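You operate a simulated robot arm through the tools that you are given. There is no shell and no other tool.

Carry out the task below with a simulated robot arm. There is one attempt and no reset: what you move stays moved.

Task
Press the two fields that still read too wide down to their mark.
Fine: suction on to work, one stroke a field, head back on its pad, suction off. Set down upright: setting iron.

Only the result counts: the job must be done as asked and must still hold three seconds after the hand-in. Knocking over, shifting, dropping, spilling or breaking anything else fails it.

Robot
A 6-joint arm with a two-finger gripper, fixed in place. Base frame: the origin is on the floor under the middle of its stand, x ahead of it, y to its left, z up. Readings come in m, degrees, newtons and seconds.
It reaches about 0.94 m from its shoulder. Its first joint turns from -166.0 to 166.0 degrees. Payload 2.54 kg.
Tool frame: the origin (TCP) lies between the finger pads and is the grasp point; the fingertips stand 0.03 m ahead of it; z points along the fingers, y is the line along which they close. The gripper opens to 0.116 m; its body begins 0.095 m behind the TCP.
Orientation is that of the tool frame in the base frame, as [roll, pitch, yaw] about the fixed x, y, z axes, in that order (R = Rz(yaw) Ry(pitch) Rx(roll)). With the fingers straight down and closing along the base's y, the tool's x points along the base's -x, its y along +y and its z along -z.

Tools
- The arm moves only by the tool step_arm. Its argument "moves" is a list of rows, each a list of 2 entries, a list of its own where there are three numbers: the shift along the base's x, y, z in mm, then the turn, a rotation vector about the base's x, y, z in degrees. In form: [[[dx, dy, dz], [wx, wy, wz]], ...]. A call has 1 to 20 rows; each row is the pose to reach, as a shift and turn from the pose commanded when the call began. "fingers" is the opening in per cent of the stroke, from 0 (shut) to 100 (fully open), set as the call begins (left out, the last holds). A row lasts 0.2 s, in which the tool goes at most 0.05 m and 8.6 degrees; a call with a longer step from one row to the next is refused whole, and so is a gripper value outside its range. A pose out of reach is approached as far as the arm can. The call stops where the force on the tool passes 70 N (or 10 N more than at its start, if that is more) or the arm is blocked; 0.2 s more then pass. The fingers move at their own pace (about 0.072 m/s each) and stop on an object; they squeeze with about 26 N. The grip force told is the motor's: it shows also when the fingers shut on nothing. Time passes only in rows, and 0.2 s behind the last, so rows that repeat a pose let the fingers close. It gives the time, the measured TCP pose, the force on the tool (base axes), the opening and the grip force at its end, in the units of the frame above (readings bear some noise), with the torque about the TCP (base axes, N m) and any sound that the robot's microphone picked up.
- Cameras (640 x 400 px; columns grow to the right, rows downward): "scene" is fixed at [0.0486, 0.5002, 1.6343]; the picture's right is [-0.39, -0.92, 0.00], its down [-0.79, 0.34, -0.51] and it looks along [0.47, -0.20, -0.86] (base axes); focal length 300 px, centre (320, 200). "wrist" rides on the gripper at [0.069, -0.015, -0.122] in the tool frame; the picture's right is [0.21, 0.98, 0.00], its down [-0.83, 0.18, -0.53] and it looks along [-0.52, 0.11, 0.85] (tool axes); focal length 251 px, centre (320, 200). There is no depth. A picture from a camera that has moved, and an enlarged one, comes with that camera's place and axes in the base frame and with its lens.
- capture(camera): a new picture of that camera. No time passes.
- close_up(camera, box): a new picture of the part [left, top, right, bottom] of that camera's present view, enlarged. No time passes.
- hand_in(): hands the job in; it is judged then, once.

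Places have to be worked out from the pictures, the camera data and where the tool is seen. Open the gripper and draw the arm clear of the work before you hand the job in, unless the task says otherwise.

The tools are called after "Call:" as name(argument=value, ...) on one line, values as JSON. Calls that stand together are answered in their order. step_arm: Moves the arm, as the interface text tells. Its arguments: {"type":"object","properties":{"moves":{"type":"array","items":{"type":"array"}},"fingers":{"type":"number"}},"required":["moves"]} The other tools are called the same way: capture (camera) takes a picture; close_up (camera, box) takes an enlarged picture of a part of a camera's view; hand_in () hands the job in.

At the start:

```text
clock: 0.0
eef_pos: [0.36, 0.1972, 1.2]
ee_rot: [180.0, -0.1, -180.0]
force: [1.1, -0.1, 0.5]
ft_torque: [-0.01, -0.03, -0.01]
finger_gap: 0.116
grip_force: 0.1
```

scene: 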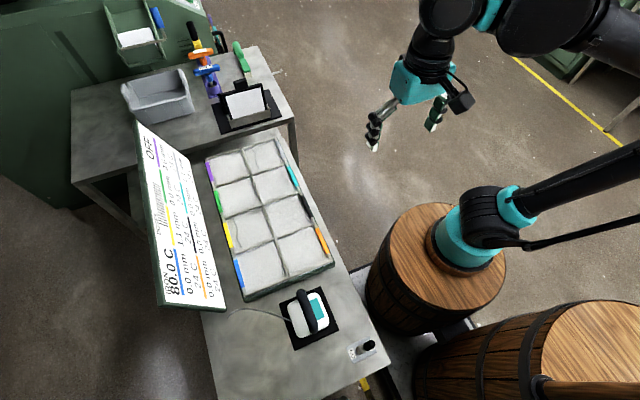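
wrist: 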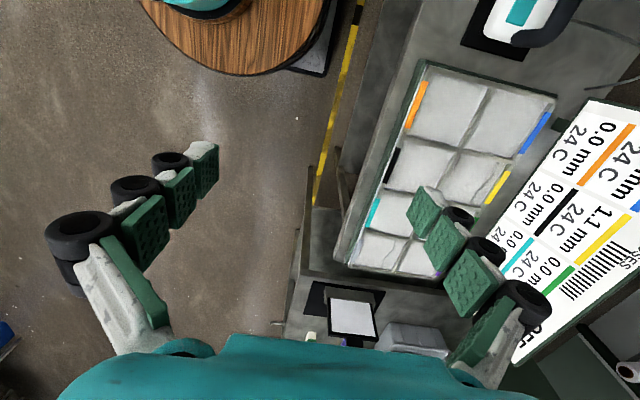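

I start by looking closely at the display board, the bench and the iron in the scene view.

Call:
close_up(camera="scene", box=[120, 110, 240, 310])

Call:
close_up(camera="scene", box=[190, 120, 350, 300])

Call:
close_up(camera="scene", box=[230, 270, 400, 400])

Call:
close_up(camera="wrist", box=[480, 80, 640, 360])

```text
2.00 times, centred on (180, 210) of scene
camera zoom: at [0.0486, 0.5002, 1.6343], right [-0.39, -0.92, 0.0], down [-0.79, 0.34, -0.51], along [0.47, -0.2, -0.86], focal length 600 px, centre (600, 180)
```

zoom: 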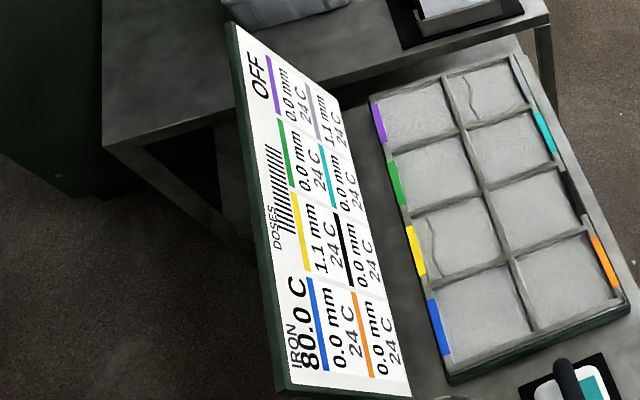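

```text
2.22 times, centred on (270, 210) of scene
camera zoom: at [0.0486, 0.5002, 1.6343], right [-0.39, -0.92, 0.0], down [-0.79, 0.34, -0.51], along [0.47, -0.2, -0.86], focal length 667 px, centre (431, 178)
```

zoom: 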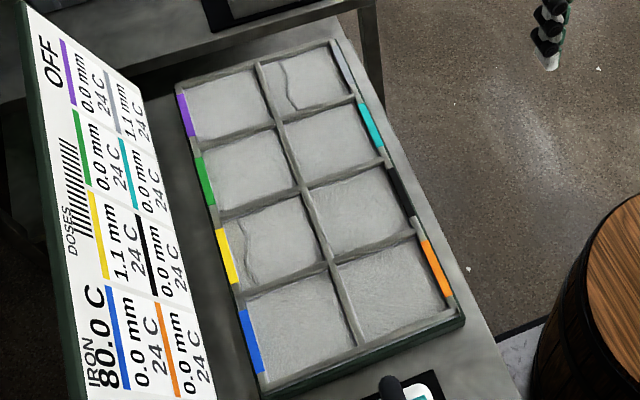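

```text
3.08 times, centred on (315, 335) of scene
camera zoom: at [0.0486, 0.5002, 1.6343], right [-0.39, -0.92, 0.0], down [-0.79, 0.34, -0.51], along [0.47, -0.2, -0.86], focal length 923 px, centre (335, -215)
```

zoom: 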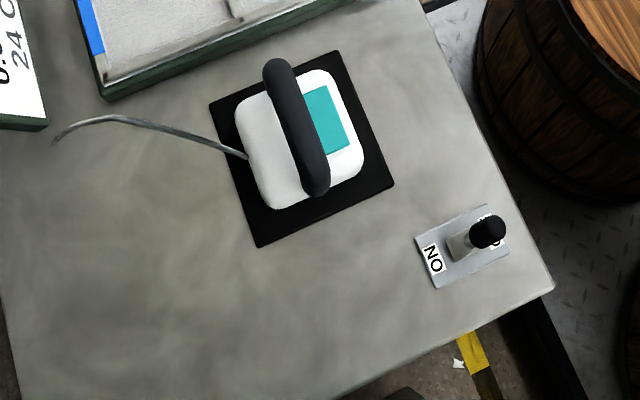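

```text
1.43 times, centred on (560, 220) of wrist
camera zoom: at [0.2916, 0.1817, 1.3236], right [-0.21, 0.98, 0.0], down [0.83, 0.18, 0.53], along [0.52, 0.12, -0.85], focal length 359 px, centre (-23, 171)
```

zoom: 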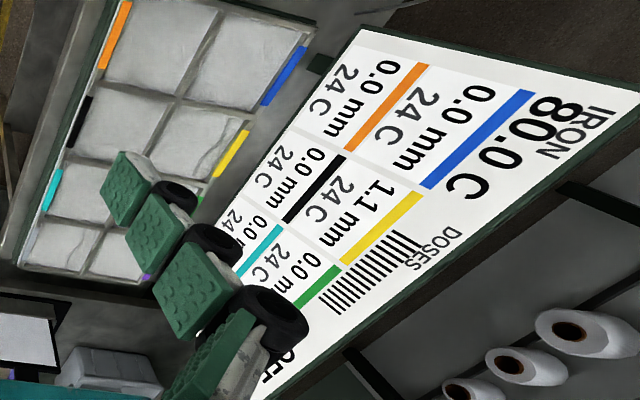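

The board reads yellow 1.1 mm and grey 1.1 mm, everything else 0.0 mm; suction shows OFF. I look at the other parts of the scene for notes and details.

Call:
close_up(camera="scene", box=[180, 10, 300, 140])

Call:
close_up(camera="scene", box=[70, 0, 220, 120])

Call:
close_up(camera="scene", box=[130, 115, 190, 215])

Call:
close_up(camera="scene", box=[150, 205, 230, 310])

Call:
close_up(camera="scene", box=[335, 320, 395, 370])

Call:
close_up(camera="scene", box=[270, 280, 350, 355])

```text
3.08 times, centred on (240, 75) of scene
camera zoom: at [0.0486, 0.5002, 1.6343], right [-0.39, -0.92, 0.0], down [-0.79, 0.34, -0.51], along [0.47, -0.2, -0.86], focal length 923 px, centre (566, 585)
```

zoom: 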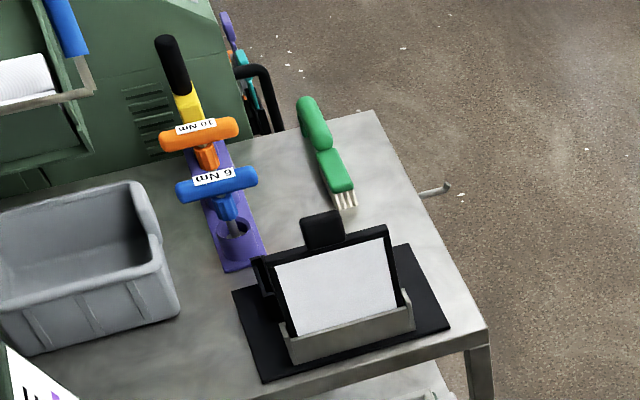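

```text
3.33 times, centred on (145, 60) of scene
camera zoom: at [0.0486, 0.5002, 1.6343], right [-0.39, -0.92, 0.0], down [-0.79, 0.34, -0.51], along [0.47, -0.2, -0.86], focal length 1000 px, centre (903, 667)
```

zoom: 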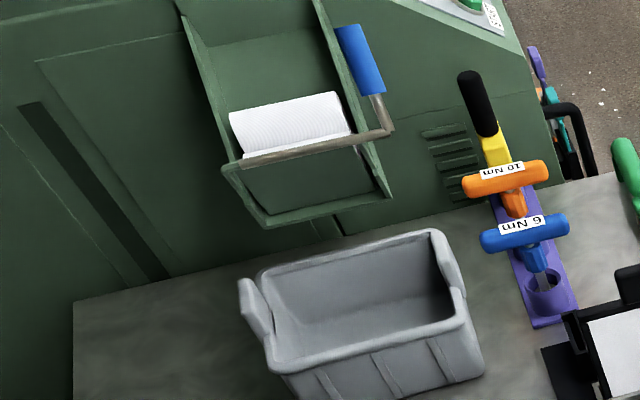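

```text
4.00 times, centred on (160, 165) of scene
camera zoom: at [0.0486, 0.5002, 1.6343], right [-0.39, -0.92, 0.0], down [-0.79, 0.34, -0.51], along [0.47, -0.2, -0.86], focal length 1200 px, centre (960, 340)
```

zoom: 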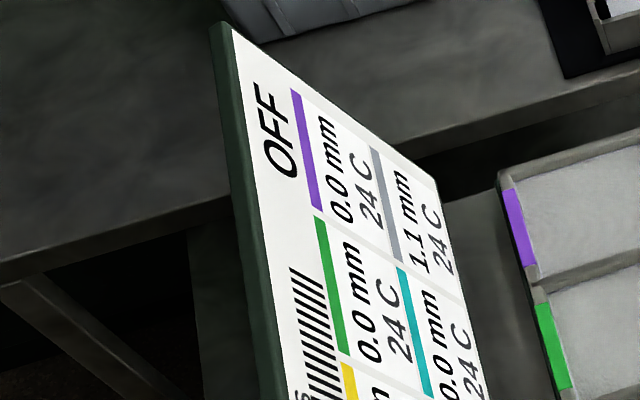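

```text
3.81 times, centred on (190, 258) of scene
camera zoom: at [0.0486, 0.5002, 1.6343], right [-0.39, -0.92, 0.0], down [-0.79, 0.34, -0.51], along [0.47, -0.2, -0.86], focal length 1143 px, centre (815, -19)
```

zoom: 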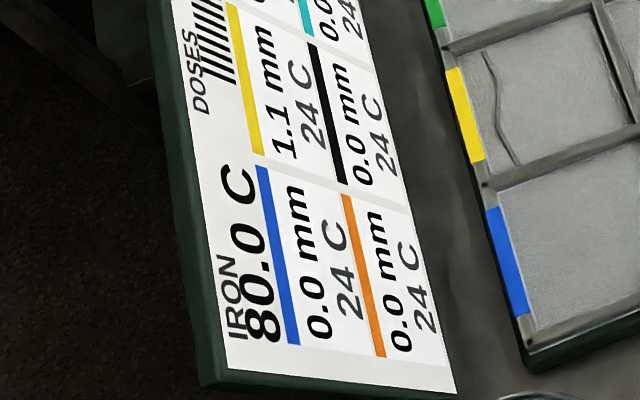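

```text
8.00 times, centred on (365, 345) of scene
camera zoom: at [0.0486, 0.5002, 1.6343], right [-0.39, -0.92, 0.0], down [-0.79, 0.34, -0.51], along [0.47, -0.2, -0.86], focal length 2400 px, centre (-40, -960)
```

zoom: 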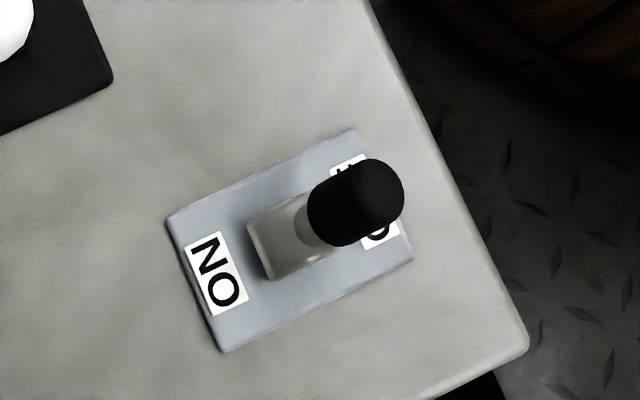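

```text
5.33 times, centred on (310, 318) of scene
camera zoom: at [0.0486, 0.5002, 1.6343], right [-0.39, -0.92, 0.0], down [-0.79, 0.34, -0.51], along [0.47, -0.2, -0.86], focal length 1600 px, centre (373, -427)
```

zoom: 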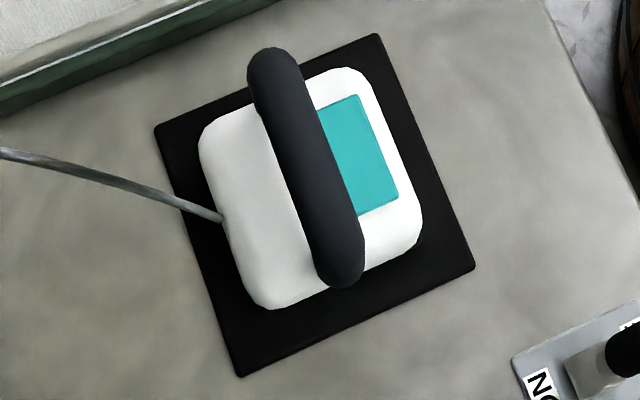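

The yellow and grey fields are the wide ones, and by triangulating the orange stripe I put the tray top near z≈0.865, with the iron around (0.18, 0.47). I zoom in on the doses tally, the two cracks and the iron for details.

Call:
close_up(camera="scene", box=[150, 175, 190, 245])

Call:
close_up(camera="scene", box=[215, 205, 285, 260])

Call:
close_up(camera="scene", box=[235, 130, 310, 185])

Call:
close_up(camera="wrist", box=[440, 0, 640, 120])

Call:
close_up(camera="scene", box=[340, 170, 640, 400])

```text
5.71 times, centred on (170, 210) of scene
camera zoom: at [0.0486, 0.5002, 1.6343], right [-0.39, -0.92, 0.0], down [-0.79, 0.34, -0.51], along [0.47, -0.2, -0.86], focal length 1714 px, centre (1177, 143)
```

zoom: 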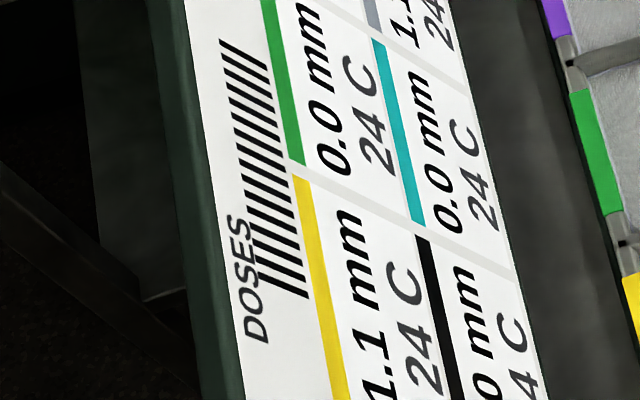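

```text
7.27 times, centred on (250, 232) of scene
camera zoom: at [0.0486, 0.5002, 1.6343], right [-0.39, -0.92, 0.0], down [-0.79, 0.34, -0.51], along [0.47, -0.2, -0.86], focal length 2182 px, centre (829, -36)
```

zoom: 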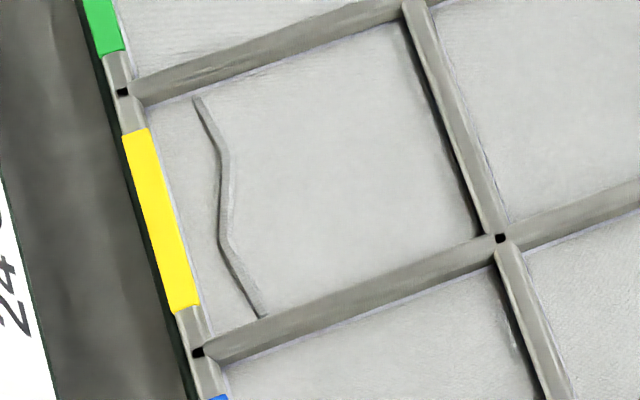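

```text
7.27 times, centred on (272, 158) of scene
camera zoom: at [0.0486, 0.5002, 1.6343], right [-0.39, -0.92, 0.0], down [-0.79, 0.34, -0.51], along [0.47, -0.2, -0.86], focal length 2182 px, centre (666, 509)
```

zoom: 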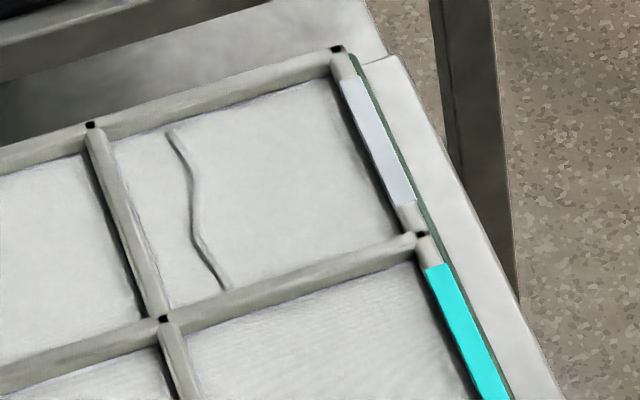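

```text
3.20 times, centred on (540, 60) of wrist
camera zoom: at [0.2916, 0.1817, 1.3236], right [-0.21, 0.98, 0.0], down [0.83, 0.18, 0.53], along [0.52, 0.12, -0.85], focal length 805 px, centre (-384, 648)
```

zoom: 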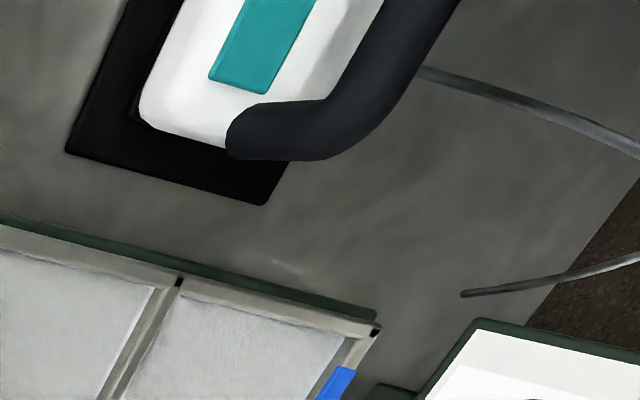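

```text
1.74 times, centred on (490, 285) of scene
camera zoom: at [0.0486, 0.5002, 1.6343], right [-0.39, -0.92, 0.0], down [-0.79, 0.34, -0.51], along [0.47, -0.2, -0.86], focal length 522 px, centre (24, 52)
```

zoom: 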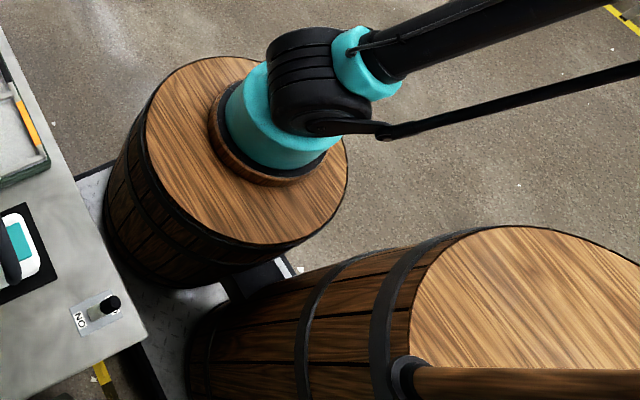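

Geometry so far: the iron handle runs along base x at about y≈0.475 (so the present closing direction suits it), and the suction switch is near (0.06, 0.39) with its lever leaning to −y at OFF. I move over toward the switch and iron to view them with the wrist camera.

Call:
step_arm(moves=[[[-28, 26, -10], [0, 0, 0]], [[-56, 52, -20], [0, 0, 0]], [[-84, 78, -30], [0, 0, 0]], [[-112, 104, -40], [0, 0, 0]], [[-140, 130, -50], [0, 0, 0]], [[-168, 156, -55], [0, 0, 0]], [[-195, 180, -60], [0, 0, 0]], [[-195, 180, -60], [0, 0, 0]]])

Call:
capture(camera="wrist")

Call:
capture(camera="scene")

```text
clock: 1.8
eef_pos: [0.164, 0.3785, 1.1398]
ee_rot: [179.9, 0.0, 179.9]
force: [0.2, 0.5, -0.4]
ft_torque: [-0.02, -0.01, 0.02]
finger_gap: 0.116
grip_force: 0.1
```

```text
taken
camera wrist: at [0.0955, 0.362, 1.2624], right [-0.21, 0.98, 0.0], down [0.83, 0.18, 0.53], along [0.52, 0.12, -0.85], focal length 251 px, centre (320, 200)
```

wrist: 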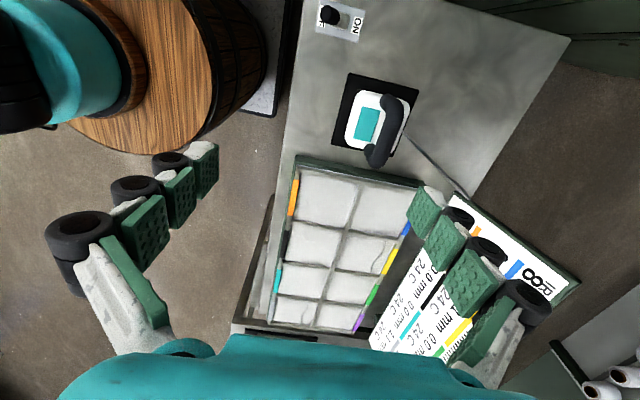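

```text
taken
```

scene: 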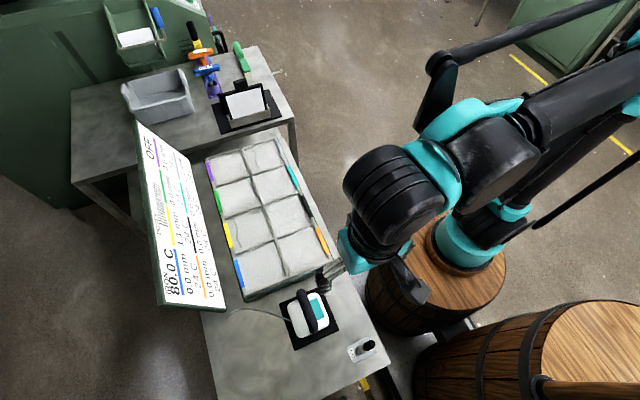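

Both the switch and iron are in the wrist view. I enlarge them to get exact pixels for triangulation with the scene camera.

Call:
close_up(camera="wrist", box=[290, 0, 390, 60])

Call:
close_up(camera="wrist", box=[320, 60, 448, 180])

Call:
close_up(camera="wrist", box=[230, 140, 470, 350])

Call:
close_up(camera="scene", box=[270, 275, 390, 375])

```text
6.40 times, centred on (340, 30) of wrist
camera zoom: at [0.0955, 0.362, 1.2624], right [-0.21, 0.98, 0.0], down [0.83, 0.18, 0.53], along [0.52, 0.12, -0.85], focal length 1609 px, centre (192, 1288)
```

zoom: 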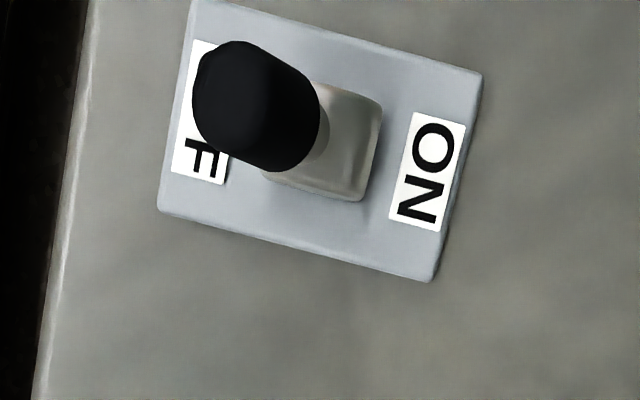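

```text
3.33 times, centred on (384, 120) of wrist
camera zoom: at [0.0955, 0.362, 1.2624], right [-0.21, 0.98, 0.0], down [0.83, 0.18, 0.53], along [0.52, 0.12, -0.85], focal length 838 px, centre (107, 467)
```

zoom: 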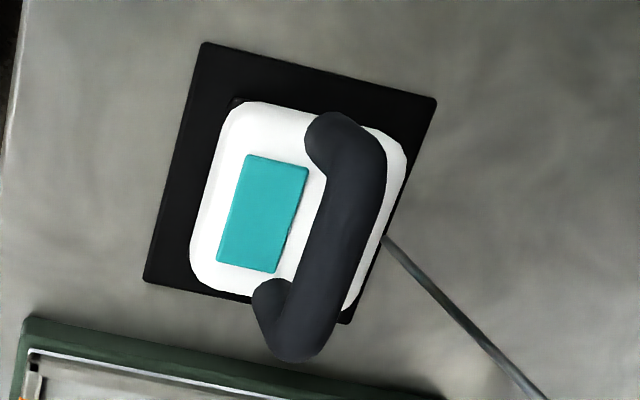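

```text
1.90 times, centred on (350, 245) of wrist
camera zoom: at [0.0955, 0.362, 1.2624], right [-0.21, 0.98, 0.0], down [0.83, 0.18, 0.53], along [0.52, 0.12, -0.85], focal length 479 px, centre (263, 114)
```

zoom: 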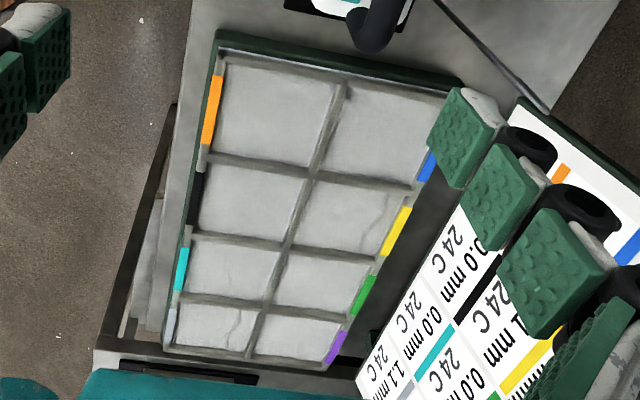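

```text
4.00 times, centred on (330, 325) of scene
camera zoom: at [0.0486, 0.5002, 1.6343], right [-0.39, -0.92, 0.0], down [-0.79, 0.34, -0.51], along [0.47, -0.2, -0.86], focal length 1200 px, centre (280, -300)
```

zoom: 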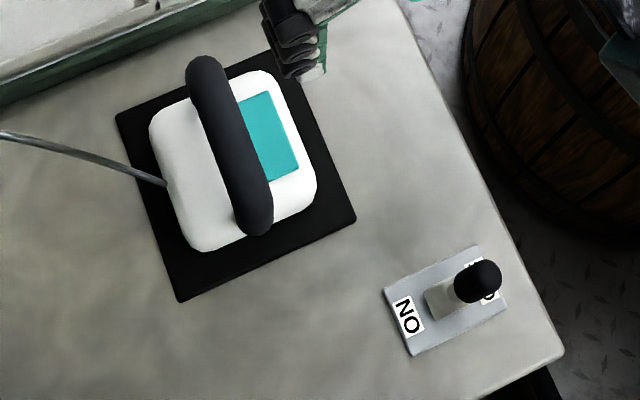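

Triangulation: knob cap ≈(0.063, 0.364, 0.845), its plate ≈z 0.82, iron centred ≈(0.18, 0.475) with the handle bar's top ≈z 0.93. I'll straddle the lever with the open fingers, so first I go above it and partway down for a check.

Call:
step_arm(moves=[[[-34, 7, -20], [0, 0, 0]], [[-68, 14, -40], [0, 0, 0]], [[-102, 22, -60], [0, 0, 0]], [[-102, 22, -105], [0, 0, 0]], [[-102, 22, -150], [0, 0, 0]], [[-102, 22, -180], [0, 0, 0]], [[-102, 22, -180], [0, 0, 0]]])

Call:
capture(camera="wrist")

Call:
capture(camera="scene")

```text
clock: 3.4
eef_pos: [0.0618, 0.4011, 0.961]
ee_rot: [180.0, 0.1, -180.0]
force: [0.4, 0.3, 0.8]
ft_torque: [-0.01, 0.01, -0.03]
finger_gap: 0.116
grip_force: 0.2
```

```text
taken
camera wrist: at [-0.0067, 0.3856, 1.0828], right [-0.21, 0.98, 0.0], down [0.83, 0.18, 0.53], along [0.52, 0.12, -0.85], focal length 251 px, centre (320, 200)
```

wrist: 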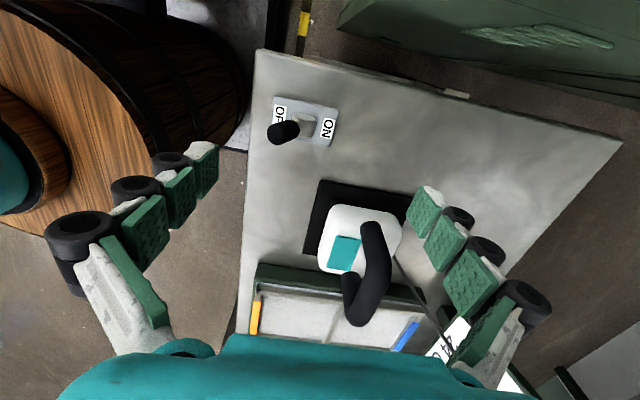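

```text
taken
```

scene: 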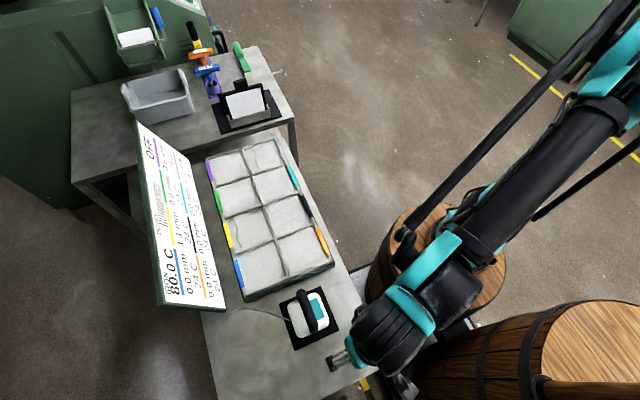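

The lever sits between the open fingers in y (knob ≈0.364, −y finger inner face ≈0.343). I descend to put the fingertips just above the plate.

Call:
step_arm(moves=[[[3, -1, -35], [0, 0, 0]], [[3, -1, -65], [0, 0, 0]], [[3, -1, -85], [0, 0, 0]], [[3, -1, -97], [0, 0, 0]], [[3, -1, -97], [0, 0, 0]]])

Call:
capture(camera="wrist")

Call:
close_up(camera="scene", box=[280, 290, 420, 400])

```text
clock: 4.6
eef_pos: [0.0675, 0.3996, 0.8645]
ee_rot: [179.9, 0.0, 179.9]
force: [0.6, -0.2, 0.1]
ft_torque: [0.0, 0.0, 0.0]
finger_gap: 0.1159
grip_force: 0.2
```

```text
taken
camera wrist: at [-0.0013, 0.3833, 0.9876], right [-0.21, 0.98, 0.0], down [0.83, 0.18, 0.53], along [0.52, 0.12, -0.85], focal length 251 px, centre (320, 200)
```

wrist: 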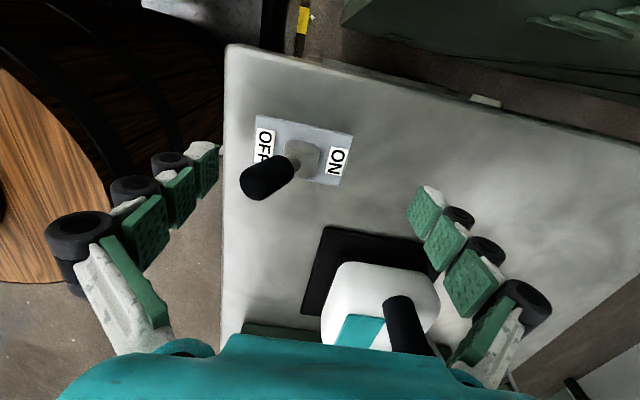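

```text
3.64 times, centred on (350, 345) of scene
camera zoom: at [0.0486, 0.5002, 1.6343], right [-0.39, -0.92, 0.0], down [-0.79, 0.34, -0.51], along [0.47, -0.2, -0.86], focal length 1091 px, centre (211, -327)
```

zoom: 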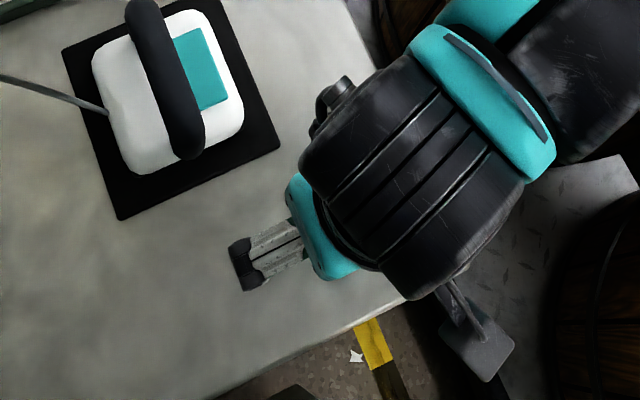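

The −y finger's pad is beside the knob and nothing touches. I push the lever toward ON (+y) in small steps.

Call:
step_arm(moves=[[[1, 6, 0], [0, 0, 0]], [[1, 12, 0], [0, 0, 0]], [[1, 17, 0], [0, 0, 0]], [[1, 22, 0], [0, 0, 0]], [[1, 27, 0], [0, 0, 0]], [[1, 32, 0], [0, 0, 0]], [[1, 37, 0], [0, 0, 0]], [[1, 42, 0], [0, 0, 0]], [[1, 46, 0], [0, 0, 0]]])

Call:
capture(camera="wrist")

Call:
close_up(camera="scene", box=[120, 110, 240, 310])

```text
clock: 6.6
eef_pos: [0.0672, 0.4438, 0.8637]
ee_rot: [179.9, 0.1, 179.9]
force: [0.0, -2.4, -1.2]
ft_torque: [-0.04, 0.02, -0.02]
finger_gap: 0.1158
grip_force: 0.0
```

```text
taken
camera wrist: at [-0.0011, 0.4289, 0.9865], right [-0.21, 0.98, 0.0], down [0.83, 0.18, 0.53], along [0.52, 0.12, -0.85], focal length 251 px, centre (320, 200)
```

wrist: 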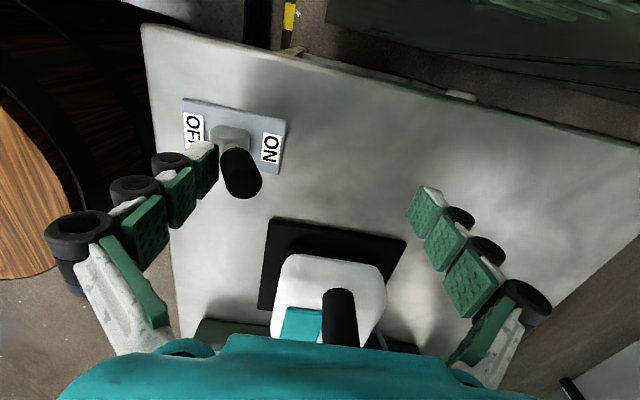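

```text
2.00 times, centred on (180, 210) of scene
camera zoom: at [0.0486, 0.5002, 1.6343], right [-0.39, -0.92, 0.0], down [-0.79, 0.34, -0.51], along [0.47, -0.2, -0.86], focal length 600 px, centre (600, 180)
```

zoom: 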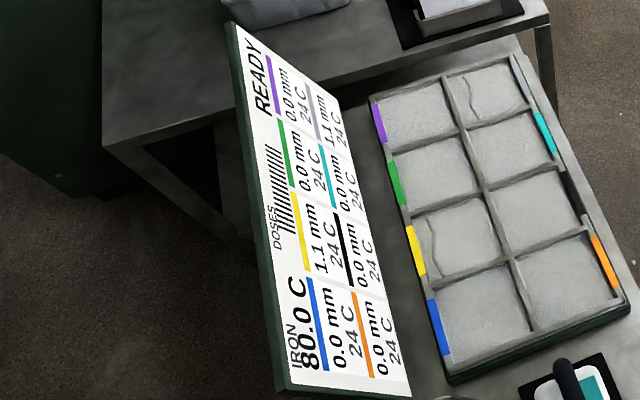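

The board now shows READY, but the lever is only just past middle. I push it a bit further toward its ON stop.

Call:
step_arm(moves=[[[0, 3, 0], [0, 0, 0]], [[0, 6, 0], [0, 0, 0]], [[0, 9, 0], [0, 0, 0]], [[0, 12, 0], [0, 0, 0]]])

Call:
capture(camera="wrist")

Call:
close_up(camera="scene", box=[130, 115, 190, 215])

```text
clock: 7.4
eef_pos: [0.0681, 0.4466, 0.8643]
ee_rot: [-179.4, 0.0, -180.0]
force: [-1.5, -26.3, 12.6]
ft_torque: [-0.99, 0.08, -0.02]
finger_gap: 0.116
grip_force: 0.0
stopped in row 3: the force on the tool passed its limit at 77 N (the readings are from after the stop); the commanded pose is now the measured one
```

```text
taken
camera wrist: at [-0.0011, 0.4313, 0.9864], right [-0.22, 0.98, -0.01], down [0.83, 0.19, 0.53], along [0.52, 0.11, -0.85], focal length 251 px, centre (320, 200)
```

wrist: 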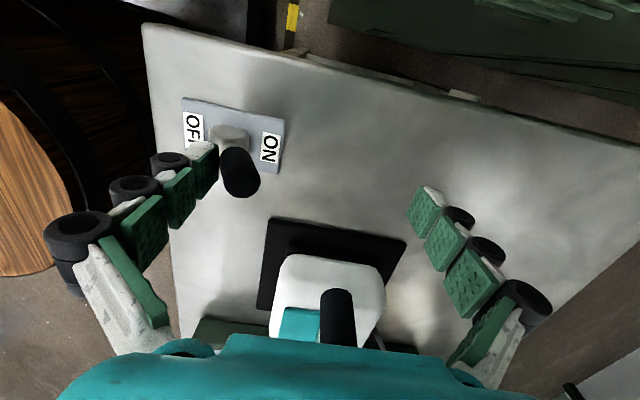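

```text
4.00 times, centred on (160, 165) of scene
camera zoom: at [0.0486, 0.5002, 1.6343], right [-0.39, -0.92, 0.0], down [-0.79, 0.34, -0.51], along [0.47, -0.2, -0.86], focal length 1200 px, centre (960, 340)
```

zoom: 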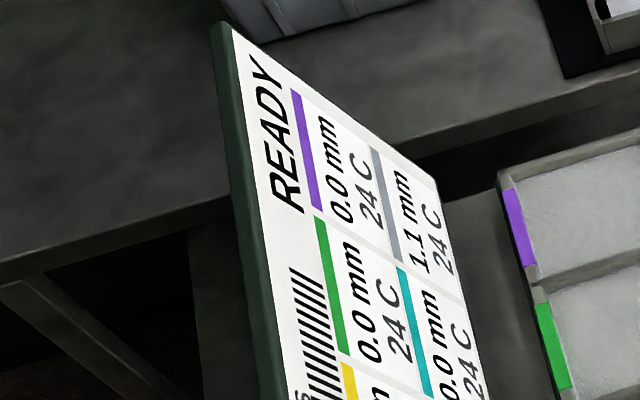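

The lever is at its hard stop, board READY. I back off from the lever, rise clear, and level the tool's slight roll.

Call:
step_arm(moves=[[[0, -6, 0], [-0.5, 0, 0]], [[0, -12, 0], [-0.6, 0, 0]], [[0, -14, 30], [-0.6, 0, 0]], [[0, -14, 75], [-0.6, 0, 0]], [[0, -14, 120], [-0.6, 0, 0]], [[0, -14, 165], [-0.6, 0, 0]], [[0, -14, 165], [-0.6, 0, 0]]])

Call:
capture(camera="wrist")

Call:
close_up(camera="scene", box=[120, 110, 240, 310])

```text
clock: 9.0
eef_pos: [0.0663, 0.432, 1.0266]
ee_rot: [-178.8, 0.0, -179.9]
force: [-0.5, -0.8, -0.2]
ft_torque: [0.03, 0.03, 0.02]
finger_gap: 0.1158
grip_force: 0.0
```

```text
taken
camera wrist: at [-0.0014, 0.4195, 1.1497], right [-0.22, 0.98, -0.02], down [0.83, 0.19, 0.53], along [0.52, 0.1, -0.85], focal length 251 px, centre (320, 200)
```

wrist: 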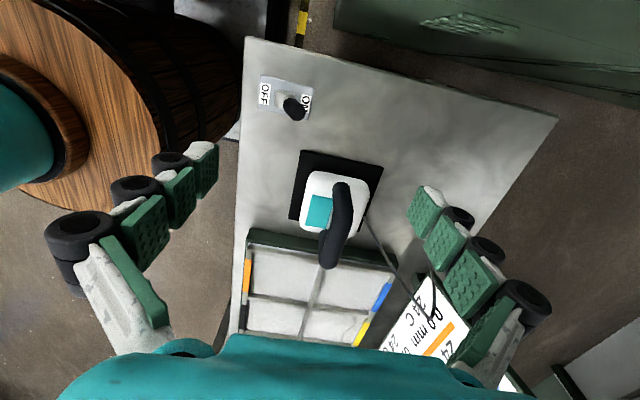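

```text
2.00 times, centred on (180, 210) of scene
camera zoom: at [0.0486, 0.5002, 1.6343], right [-0.39, -0.92, 0.0], down [-0.79, 0.34, -0.51], along [0.47, -0.2, -0.86], focal length 600 px, centre (600, 180)
```

zoom: 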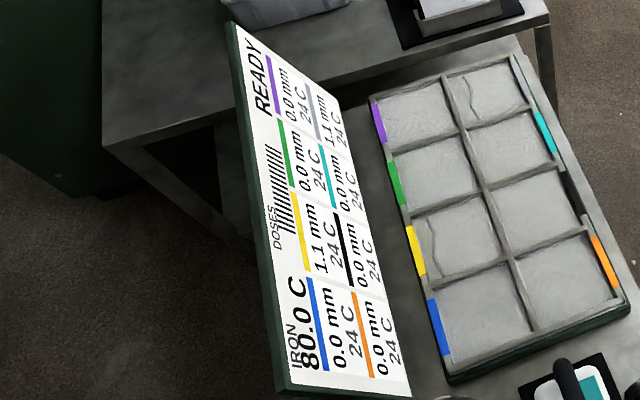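

The lever leans to ON and the board says READY. I level the tool (roll needs +1.2° about base x) and move behind/above the iron for a good look at its handle.

Call:
step_arm(moves=[[[10, 12, 0], [0.6, 0, 0]], [[24, 28, 0], [1.2, 0, 0]], [[34, 44, 0], [1.2, 0, 0]], [[34, 44, 0], [1.2, 0, 0]]])

Call:
close_up(camera="wrist", box=[220, 60, 440, 300])

Call:
capture(camera="wrist")

```text
clock: 10.0
eef_pos: [0.102, 0.4771, 1.0286]
ee_rot: [179.9, 0.0, -179.9]
force: [0.0, 0.1, -0.1]
ft_torque: [-0.03, 0.04, -0.02]
finger_gap: 0.1161
grip_force: 0.1
```

```text
1.67 times, centred on (330, 180) of wrist
camera zoom: at [0.0329, 0.4621, 1.1503], right [-0.22, 0.98, 0.0], down [0.83, 0.18, 0.53], along [0.52, 0.12, -0.85], focal length 419 px, centre (303, 233)
```

zoom: 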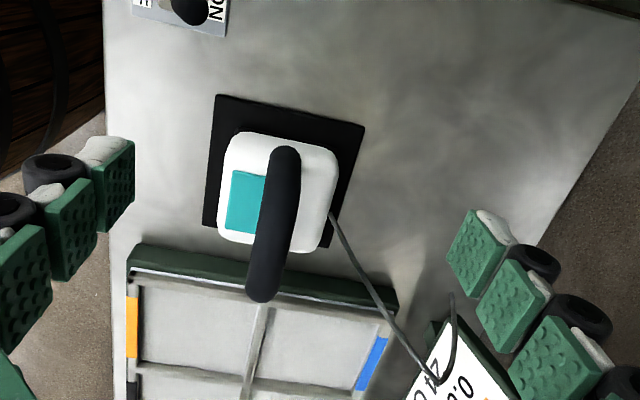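

```text
taken
camera wrist: at [0.0329, 0.4621, 1.1503], right [-0.22, 0.98, 0.0], down [0.83, 0.18, 0.53], along [0.52, 0.12, -0.85], focal length 251 px, centre (320, 200)
```

wrist: 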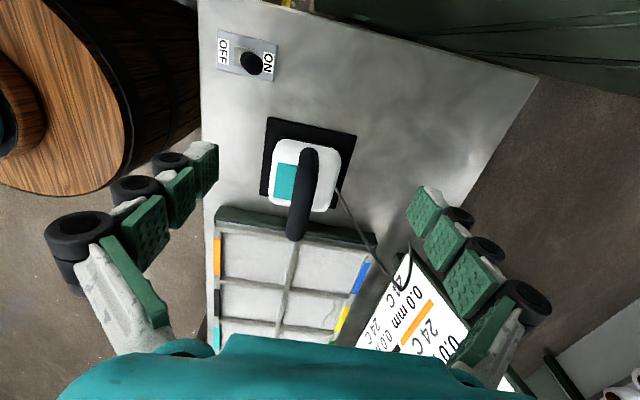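

Handle centre estimates agree: x≈0.18, y≈0.475, bar top ≈0.928, body top ≈0.886. I move directly above it and descend to z≈0.94 first.

Call:
step_arm(moves=[[[26, -1, 0], [0, 0, 0]], [[52, -2, 0], [0, 0, 0]], [[78, -2, 0], [0, 0, 0]], [[78, -2, -35], [0, 0, 0]], [[78, -2, -65], [0, 0, 0]], [[78, -2, -85], [0, 0, 0]], [[78, -2, -85], [0, 0, 0]]])

Call:
capture(camera="wrist")

Call:
close_up(camera="scene", box=[260, 270, 380, 370])

```text
clock: 11.6
eef_pos: [0.1805, 0.4754, 0.9411]
ee_rot: [179.7, 0.0, -179.9]
force: [-0.4, -0.4, -0.4]
ft_torque: [0.01, -0.02, 0.0]
finger_gap: 0.116
grip_force: 0.1
```

```text
taken
camera wrist: at [0.1118, 0.4601, 1.0642], right [-0.22, 0.98, 0.0], down [0.83, 0.18, 0.53], along [0.52, 0.12, -0.85], focal length 251 px, centre (320, 200)
```

wrist: 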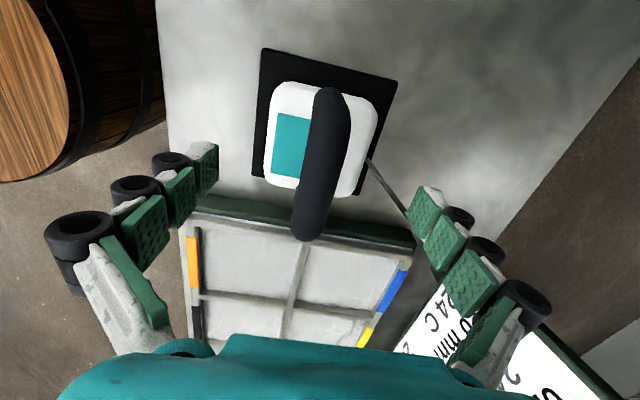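

```text
4.00 times, centred on (320, 320) of scene
camera zoom: at [0.0486, 0.5002, 1.6343], right [-0.39, -0.92, 0.0], down [-0.79, 0.34, -0.51], along [0.47, -0.2, -0.86], focal length 1200 px, centre (320, -280)
```

zoom: 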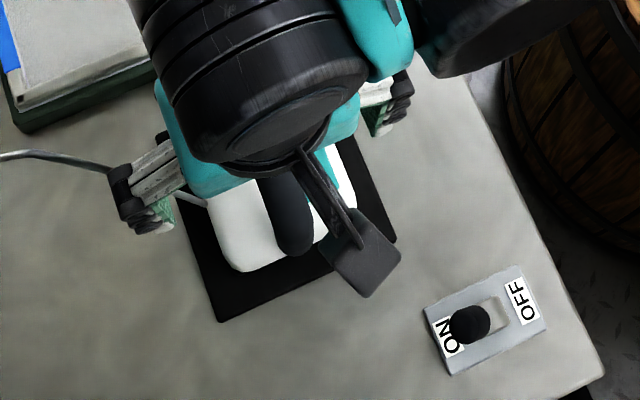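

The handle looks centred between the fingers; I check its slant more exactly with an enlarged view before closing.

Call:
close_up(camera="wrist", box=[230, 40, 430, 250])

Call:
close_up(camera="scene", box=[275, 280, 355, 345])

```text
1.90 times, centred on (330, 145) of wrist
camera zoom: at [0.1118, 0.4601, 1.0642], right [-0.22, 0.98, 0.0], down [0.83, 0.18, 0.53], along [0.52, 0.12, -0.85], focal length 479 px, centre (301, 305)
```

zoom: 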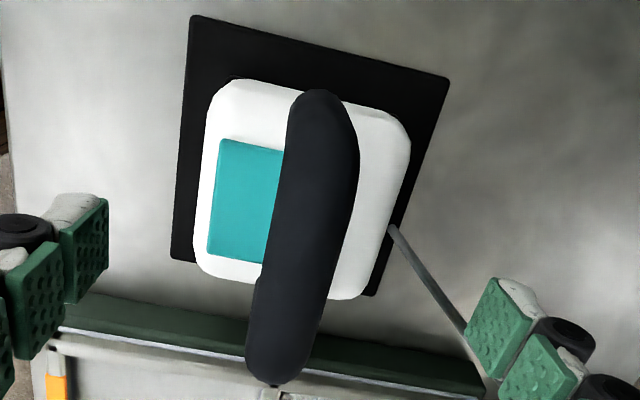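

```text
6.15 times, centred on (315, 312) of scene
camera zoom: at [0.0486, 0.5002, 1.6343], right [-0.39, -0.92, 0.0], down [-0.79, 0.34, -0.51], along [0.47, -0.2, -0.86], focal length 1846 px, centre (351, -492)
```

zoom: 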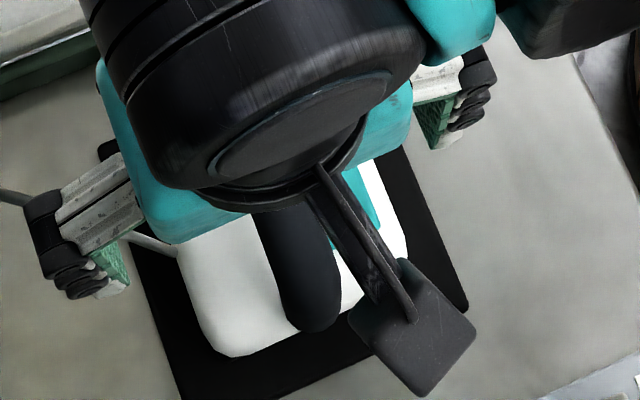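

The slant is only ~1–2°, fine. I descend slowly to z≈0.922 so the tips sit just above the iron's body on both sides of the bar.

Call:
step_arm(moves=[[[2, 0, -6], [0, 0, 0]], [[3, 0, -11], [0, 0, 0]], [[3, 0, -15], [0, 0, 0]], [[3, 0, -18], [0, 0, 0]], [[3, 0, -18], [0, 0, 0]]])

Call:
capture(camera="wrist")

```text
clock: 12.8
eef_pos: [0.1822, 0.4762, 0.9253]
ee_rot: [179.9, 0.1, -179.9]
force: [-1.0, 0.0, 0.7]
ft_torque: [0.0, 0.01, -0.02]
finger_gap: 0.1161
grip_force: 0.2
```

```text
taken
camera wrist: at [0.1141, 0.4607, 1.0469], right [-0.22, 0.98, 0.0], down [0.83, 0.18, 0.53], along [0.52, 0.12, -0.85], focal length 251 px, centre (320, 200)
```

wrist: 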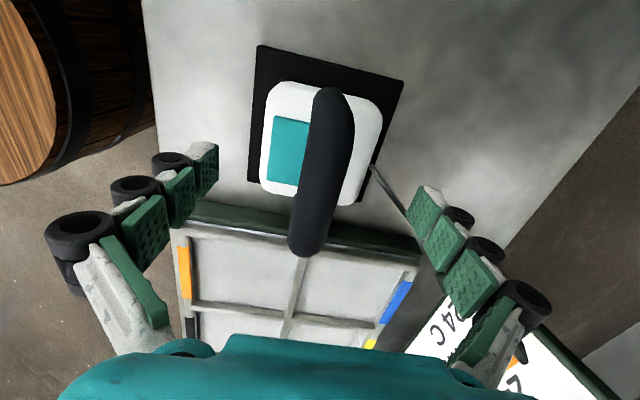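

The bar is between the pads with clearance above the body. I go 3 mm lower and close the fingers on the handle.

Call:
step_arm(moves=[[[0, -1, -3], [0, 0, 0]], [[0, -1, -3], [0, 0, 0]], [[0, -1, -3], [0, 0, 0]], [[0, -1, -3], [0, 0, 0]], [[0, -1, -3], [0, 0, 0]], [[0, -1, -3], [0, 0, 0]], [[0, -1, -3], [0, 0, 0]]], fingers=0)

Call:
capture(camera="wrist")

Call:
capture(camera="scene")

```text
clock: 14.4
eef_pos: [0.1826, 0.4749, 0.9214]
ee_rot: [179.9, 0.1, -179.9]
force: [-0.1, -1.4, -0.2]
ft_torque: [-0.06, 0.0, -0.01]
finger_gap: 0.0207
grip_force: 26.1
```

```text
taken
camera wrist: at [0.1142, 0.4597, 1.0447], right [-0.22, 0.98, 0.0], down [0.83, 0.18, 0.53], along [0.52, 0.12, -0.85], focal length 251 px, centre (320, 200)
```

wrist: 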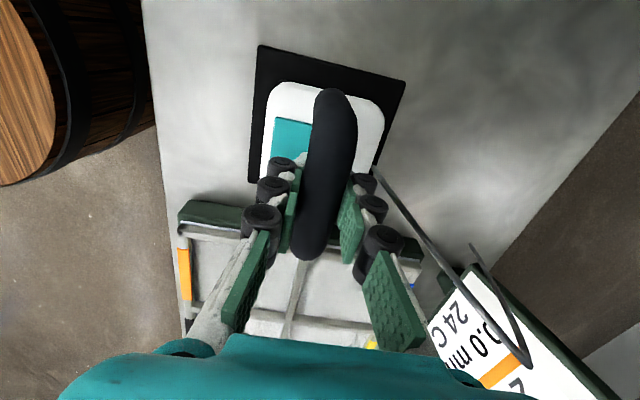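

```text
taken
```

scene: 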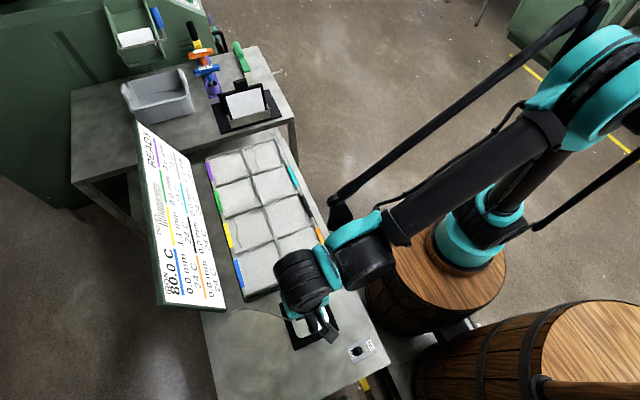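

Handle is gripped (gap 20.7 mm, 26 N) at TCP (0.1826, 0.4749, 0.9214), which I'll remember for setting it back. I lift gently and check.

Call:
step_arm(moves=[[[0, 0, 4], [0, 0, 0]], [[0, 0, 10], [0, 0, 0]], [[0, 0, 20], [0, 0, 0]], [[0, 0, 30], [0, 0, 0]], [[0, 0, 30], [0, 0, 0]]])

Call:
capture(camera="wrist")

Call:
close_up(camera="scene", box=[120, 110, 240, 310])

```text
clock: 15.6
eef_pos: [0.1828, 0.4758, 0.9551]
ee_rot: [179.9, -0.1, -179.9]
force: [0.5, -0.9, -4.9]
ft_torque: [0.0, 0.0, -0.04]
finger_gap: 0.0207
grip_force: 25.6
```

```text
taken
camera wrist: at [0.1139, 0.4598, 1.0755], right [-0.22, 0.98, 0.0], down [0.83, 0.18, 0.53], along [0.52, 0.12, -0.85], focal length 251 px, centre (320, 200)
```

wrist: 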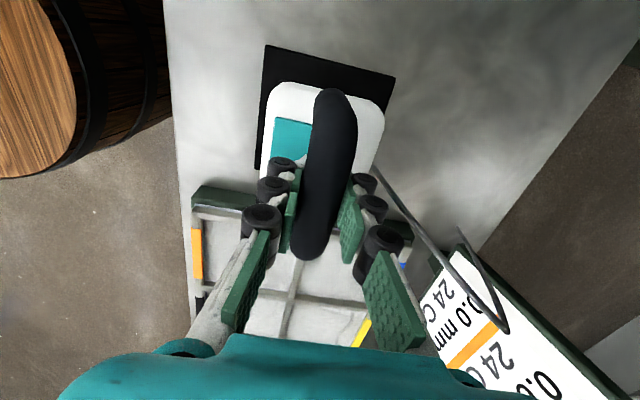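

```text
2.00 times, centred on (180, 210) of scene
camera zoom: at [0.0486, 0.5002, 1.6343], right [-0.39, -0.92, 0.0], down [-0.79, 0.34, -0.51], along [0.47, -0.2, -0.86], focal length 600 px, centre (600, 180)
```

zoom: 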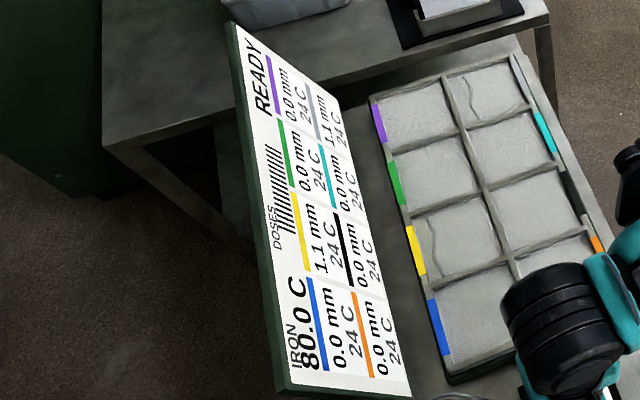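

The iron is lifted level (≈0.5 kg). Grid work-up from the rib junctions: yellow field centre ≈(0.466, 0.544), grey ≈(0.700, 0.427), cracks ≈3 cm to the +y side. I raise it and carry it above the yellow field.

Call:
step_arm(moves=[[[0, 0, 30], [0, 0, 0]], [[20, 5, 55], [0, 0, 0]], [[58, 15, 62], [0, 0, 0]], [[98, 25, 62], [0, 0, 0]], [[138, 36, 62], [0, 0, 0]], [[178, 47, 62], [0, 0, 0]], [[218, 58, 62], [0, 0, 0]], [[255, 67, 62], [0, 0, 0]], [[283, 73, 62], [0, 0, 0]], [[283, 73, 62], [0, 0, 0]], [[283, 73, 62], [0, 0, 0]]])

Call:
capture(camera="wrist")

Call:
capture(camera="scene")

```text
clock: 18.0
eef_pos: [0.4681, 0.5488, 1.0151]
ee_rot: [179.9, 0.0, -179.9]
force: [-0.3, -0.8, -4.4]
ft_torque: [0.01, 0.02, -0.04]
finger_gap: 0.021
grip_force: 25.3
```

```text
taken
camera wrist: at [0.4, 0.5323, 1.1363], right [-0.22, 0.98, 0.0], down [0.83, 0.18, 0.53], along [0.52, 0.12, -0.85], focal length 251 px, centre (320, 200)
```

wrist: 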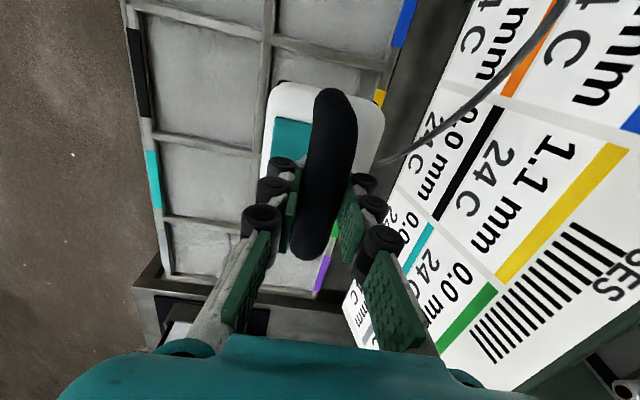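

```text
taken
```

scene: 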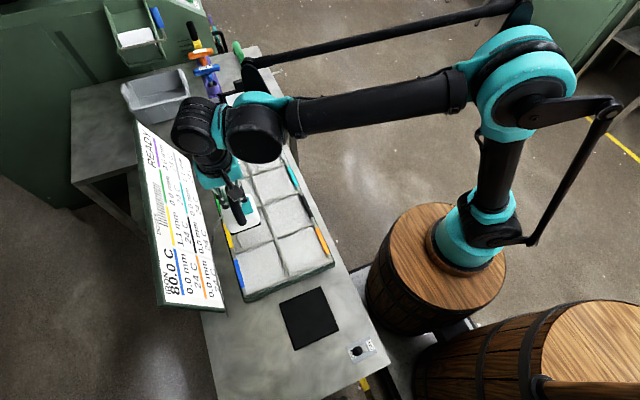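

The iron hangs above the yellow field and the wrist camera sees the board's yellow cell clearly. I check the alignment close up.

Call:
close_up(camera="scene", box=[200, 170, 310, 260])

Call:
close_up(camera="wrist", box=[340, 0, 640, 390])

Call:
close_up(camera="wrist", box=[200, 0, 440, 180])

```text
4.44 times, centred on (255, 215) of scene
camera zoom: at [0.0486, 0.5002, 1.6343], right [-0.39, -0.92, 0.0], down [-0.79, 0.34, -0.51], along [0.47, -0.2, -0.86], focal length 1334 px, centre (609, 133)
```

zoom: 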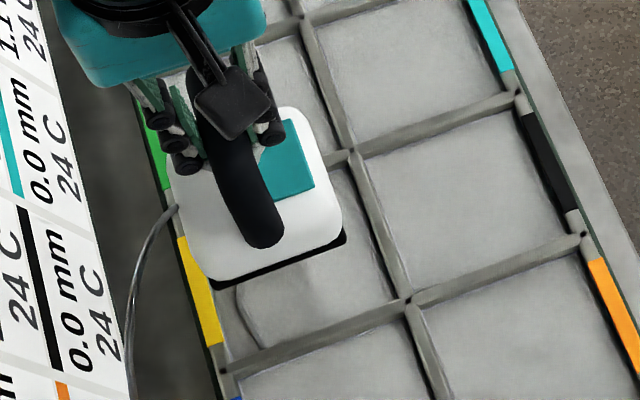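

```text
1.03 times, centred on (490, 195) of wrist (not enlarged: the box is as wide or as high as the picture)
camera zoom: at [0.4, 0.5323, 1.1363], right [-0.22, 0.98, 0.0], down [0.83, 0.18, 0.53], along [0.52, 0.12, -0.85], focal length 258 px, centre (146, 205)
```

zoom: 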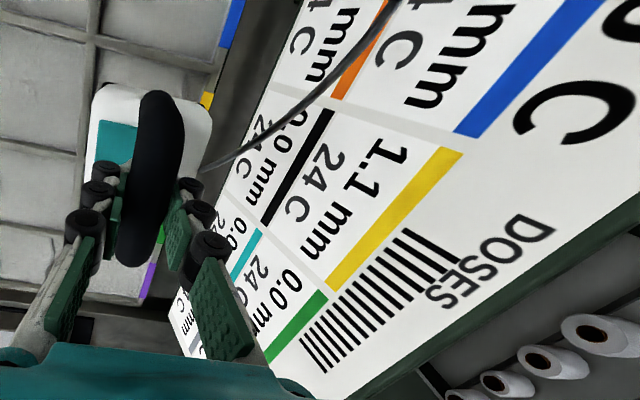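

```text
2.22 times, centred on (320, 90) of wrist
camera zoom: at [0.4, 0.5323, 1.1363], right [-0.22, 0.98, 0.0], down [0.83, 0.18, 0.53], along [0.52, 0.12, -0.85], focal length 559 px, centre (320, 444)
```

zoom: 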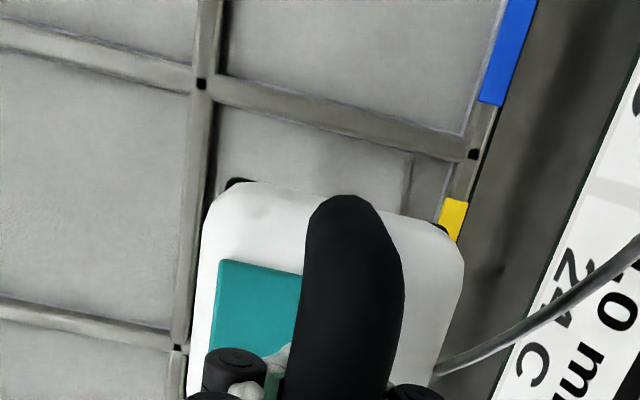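

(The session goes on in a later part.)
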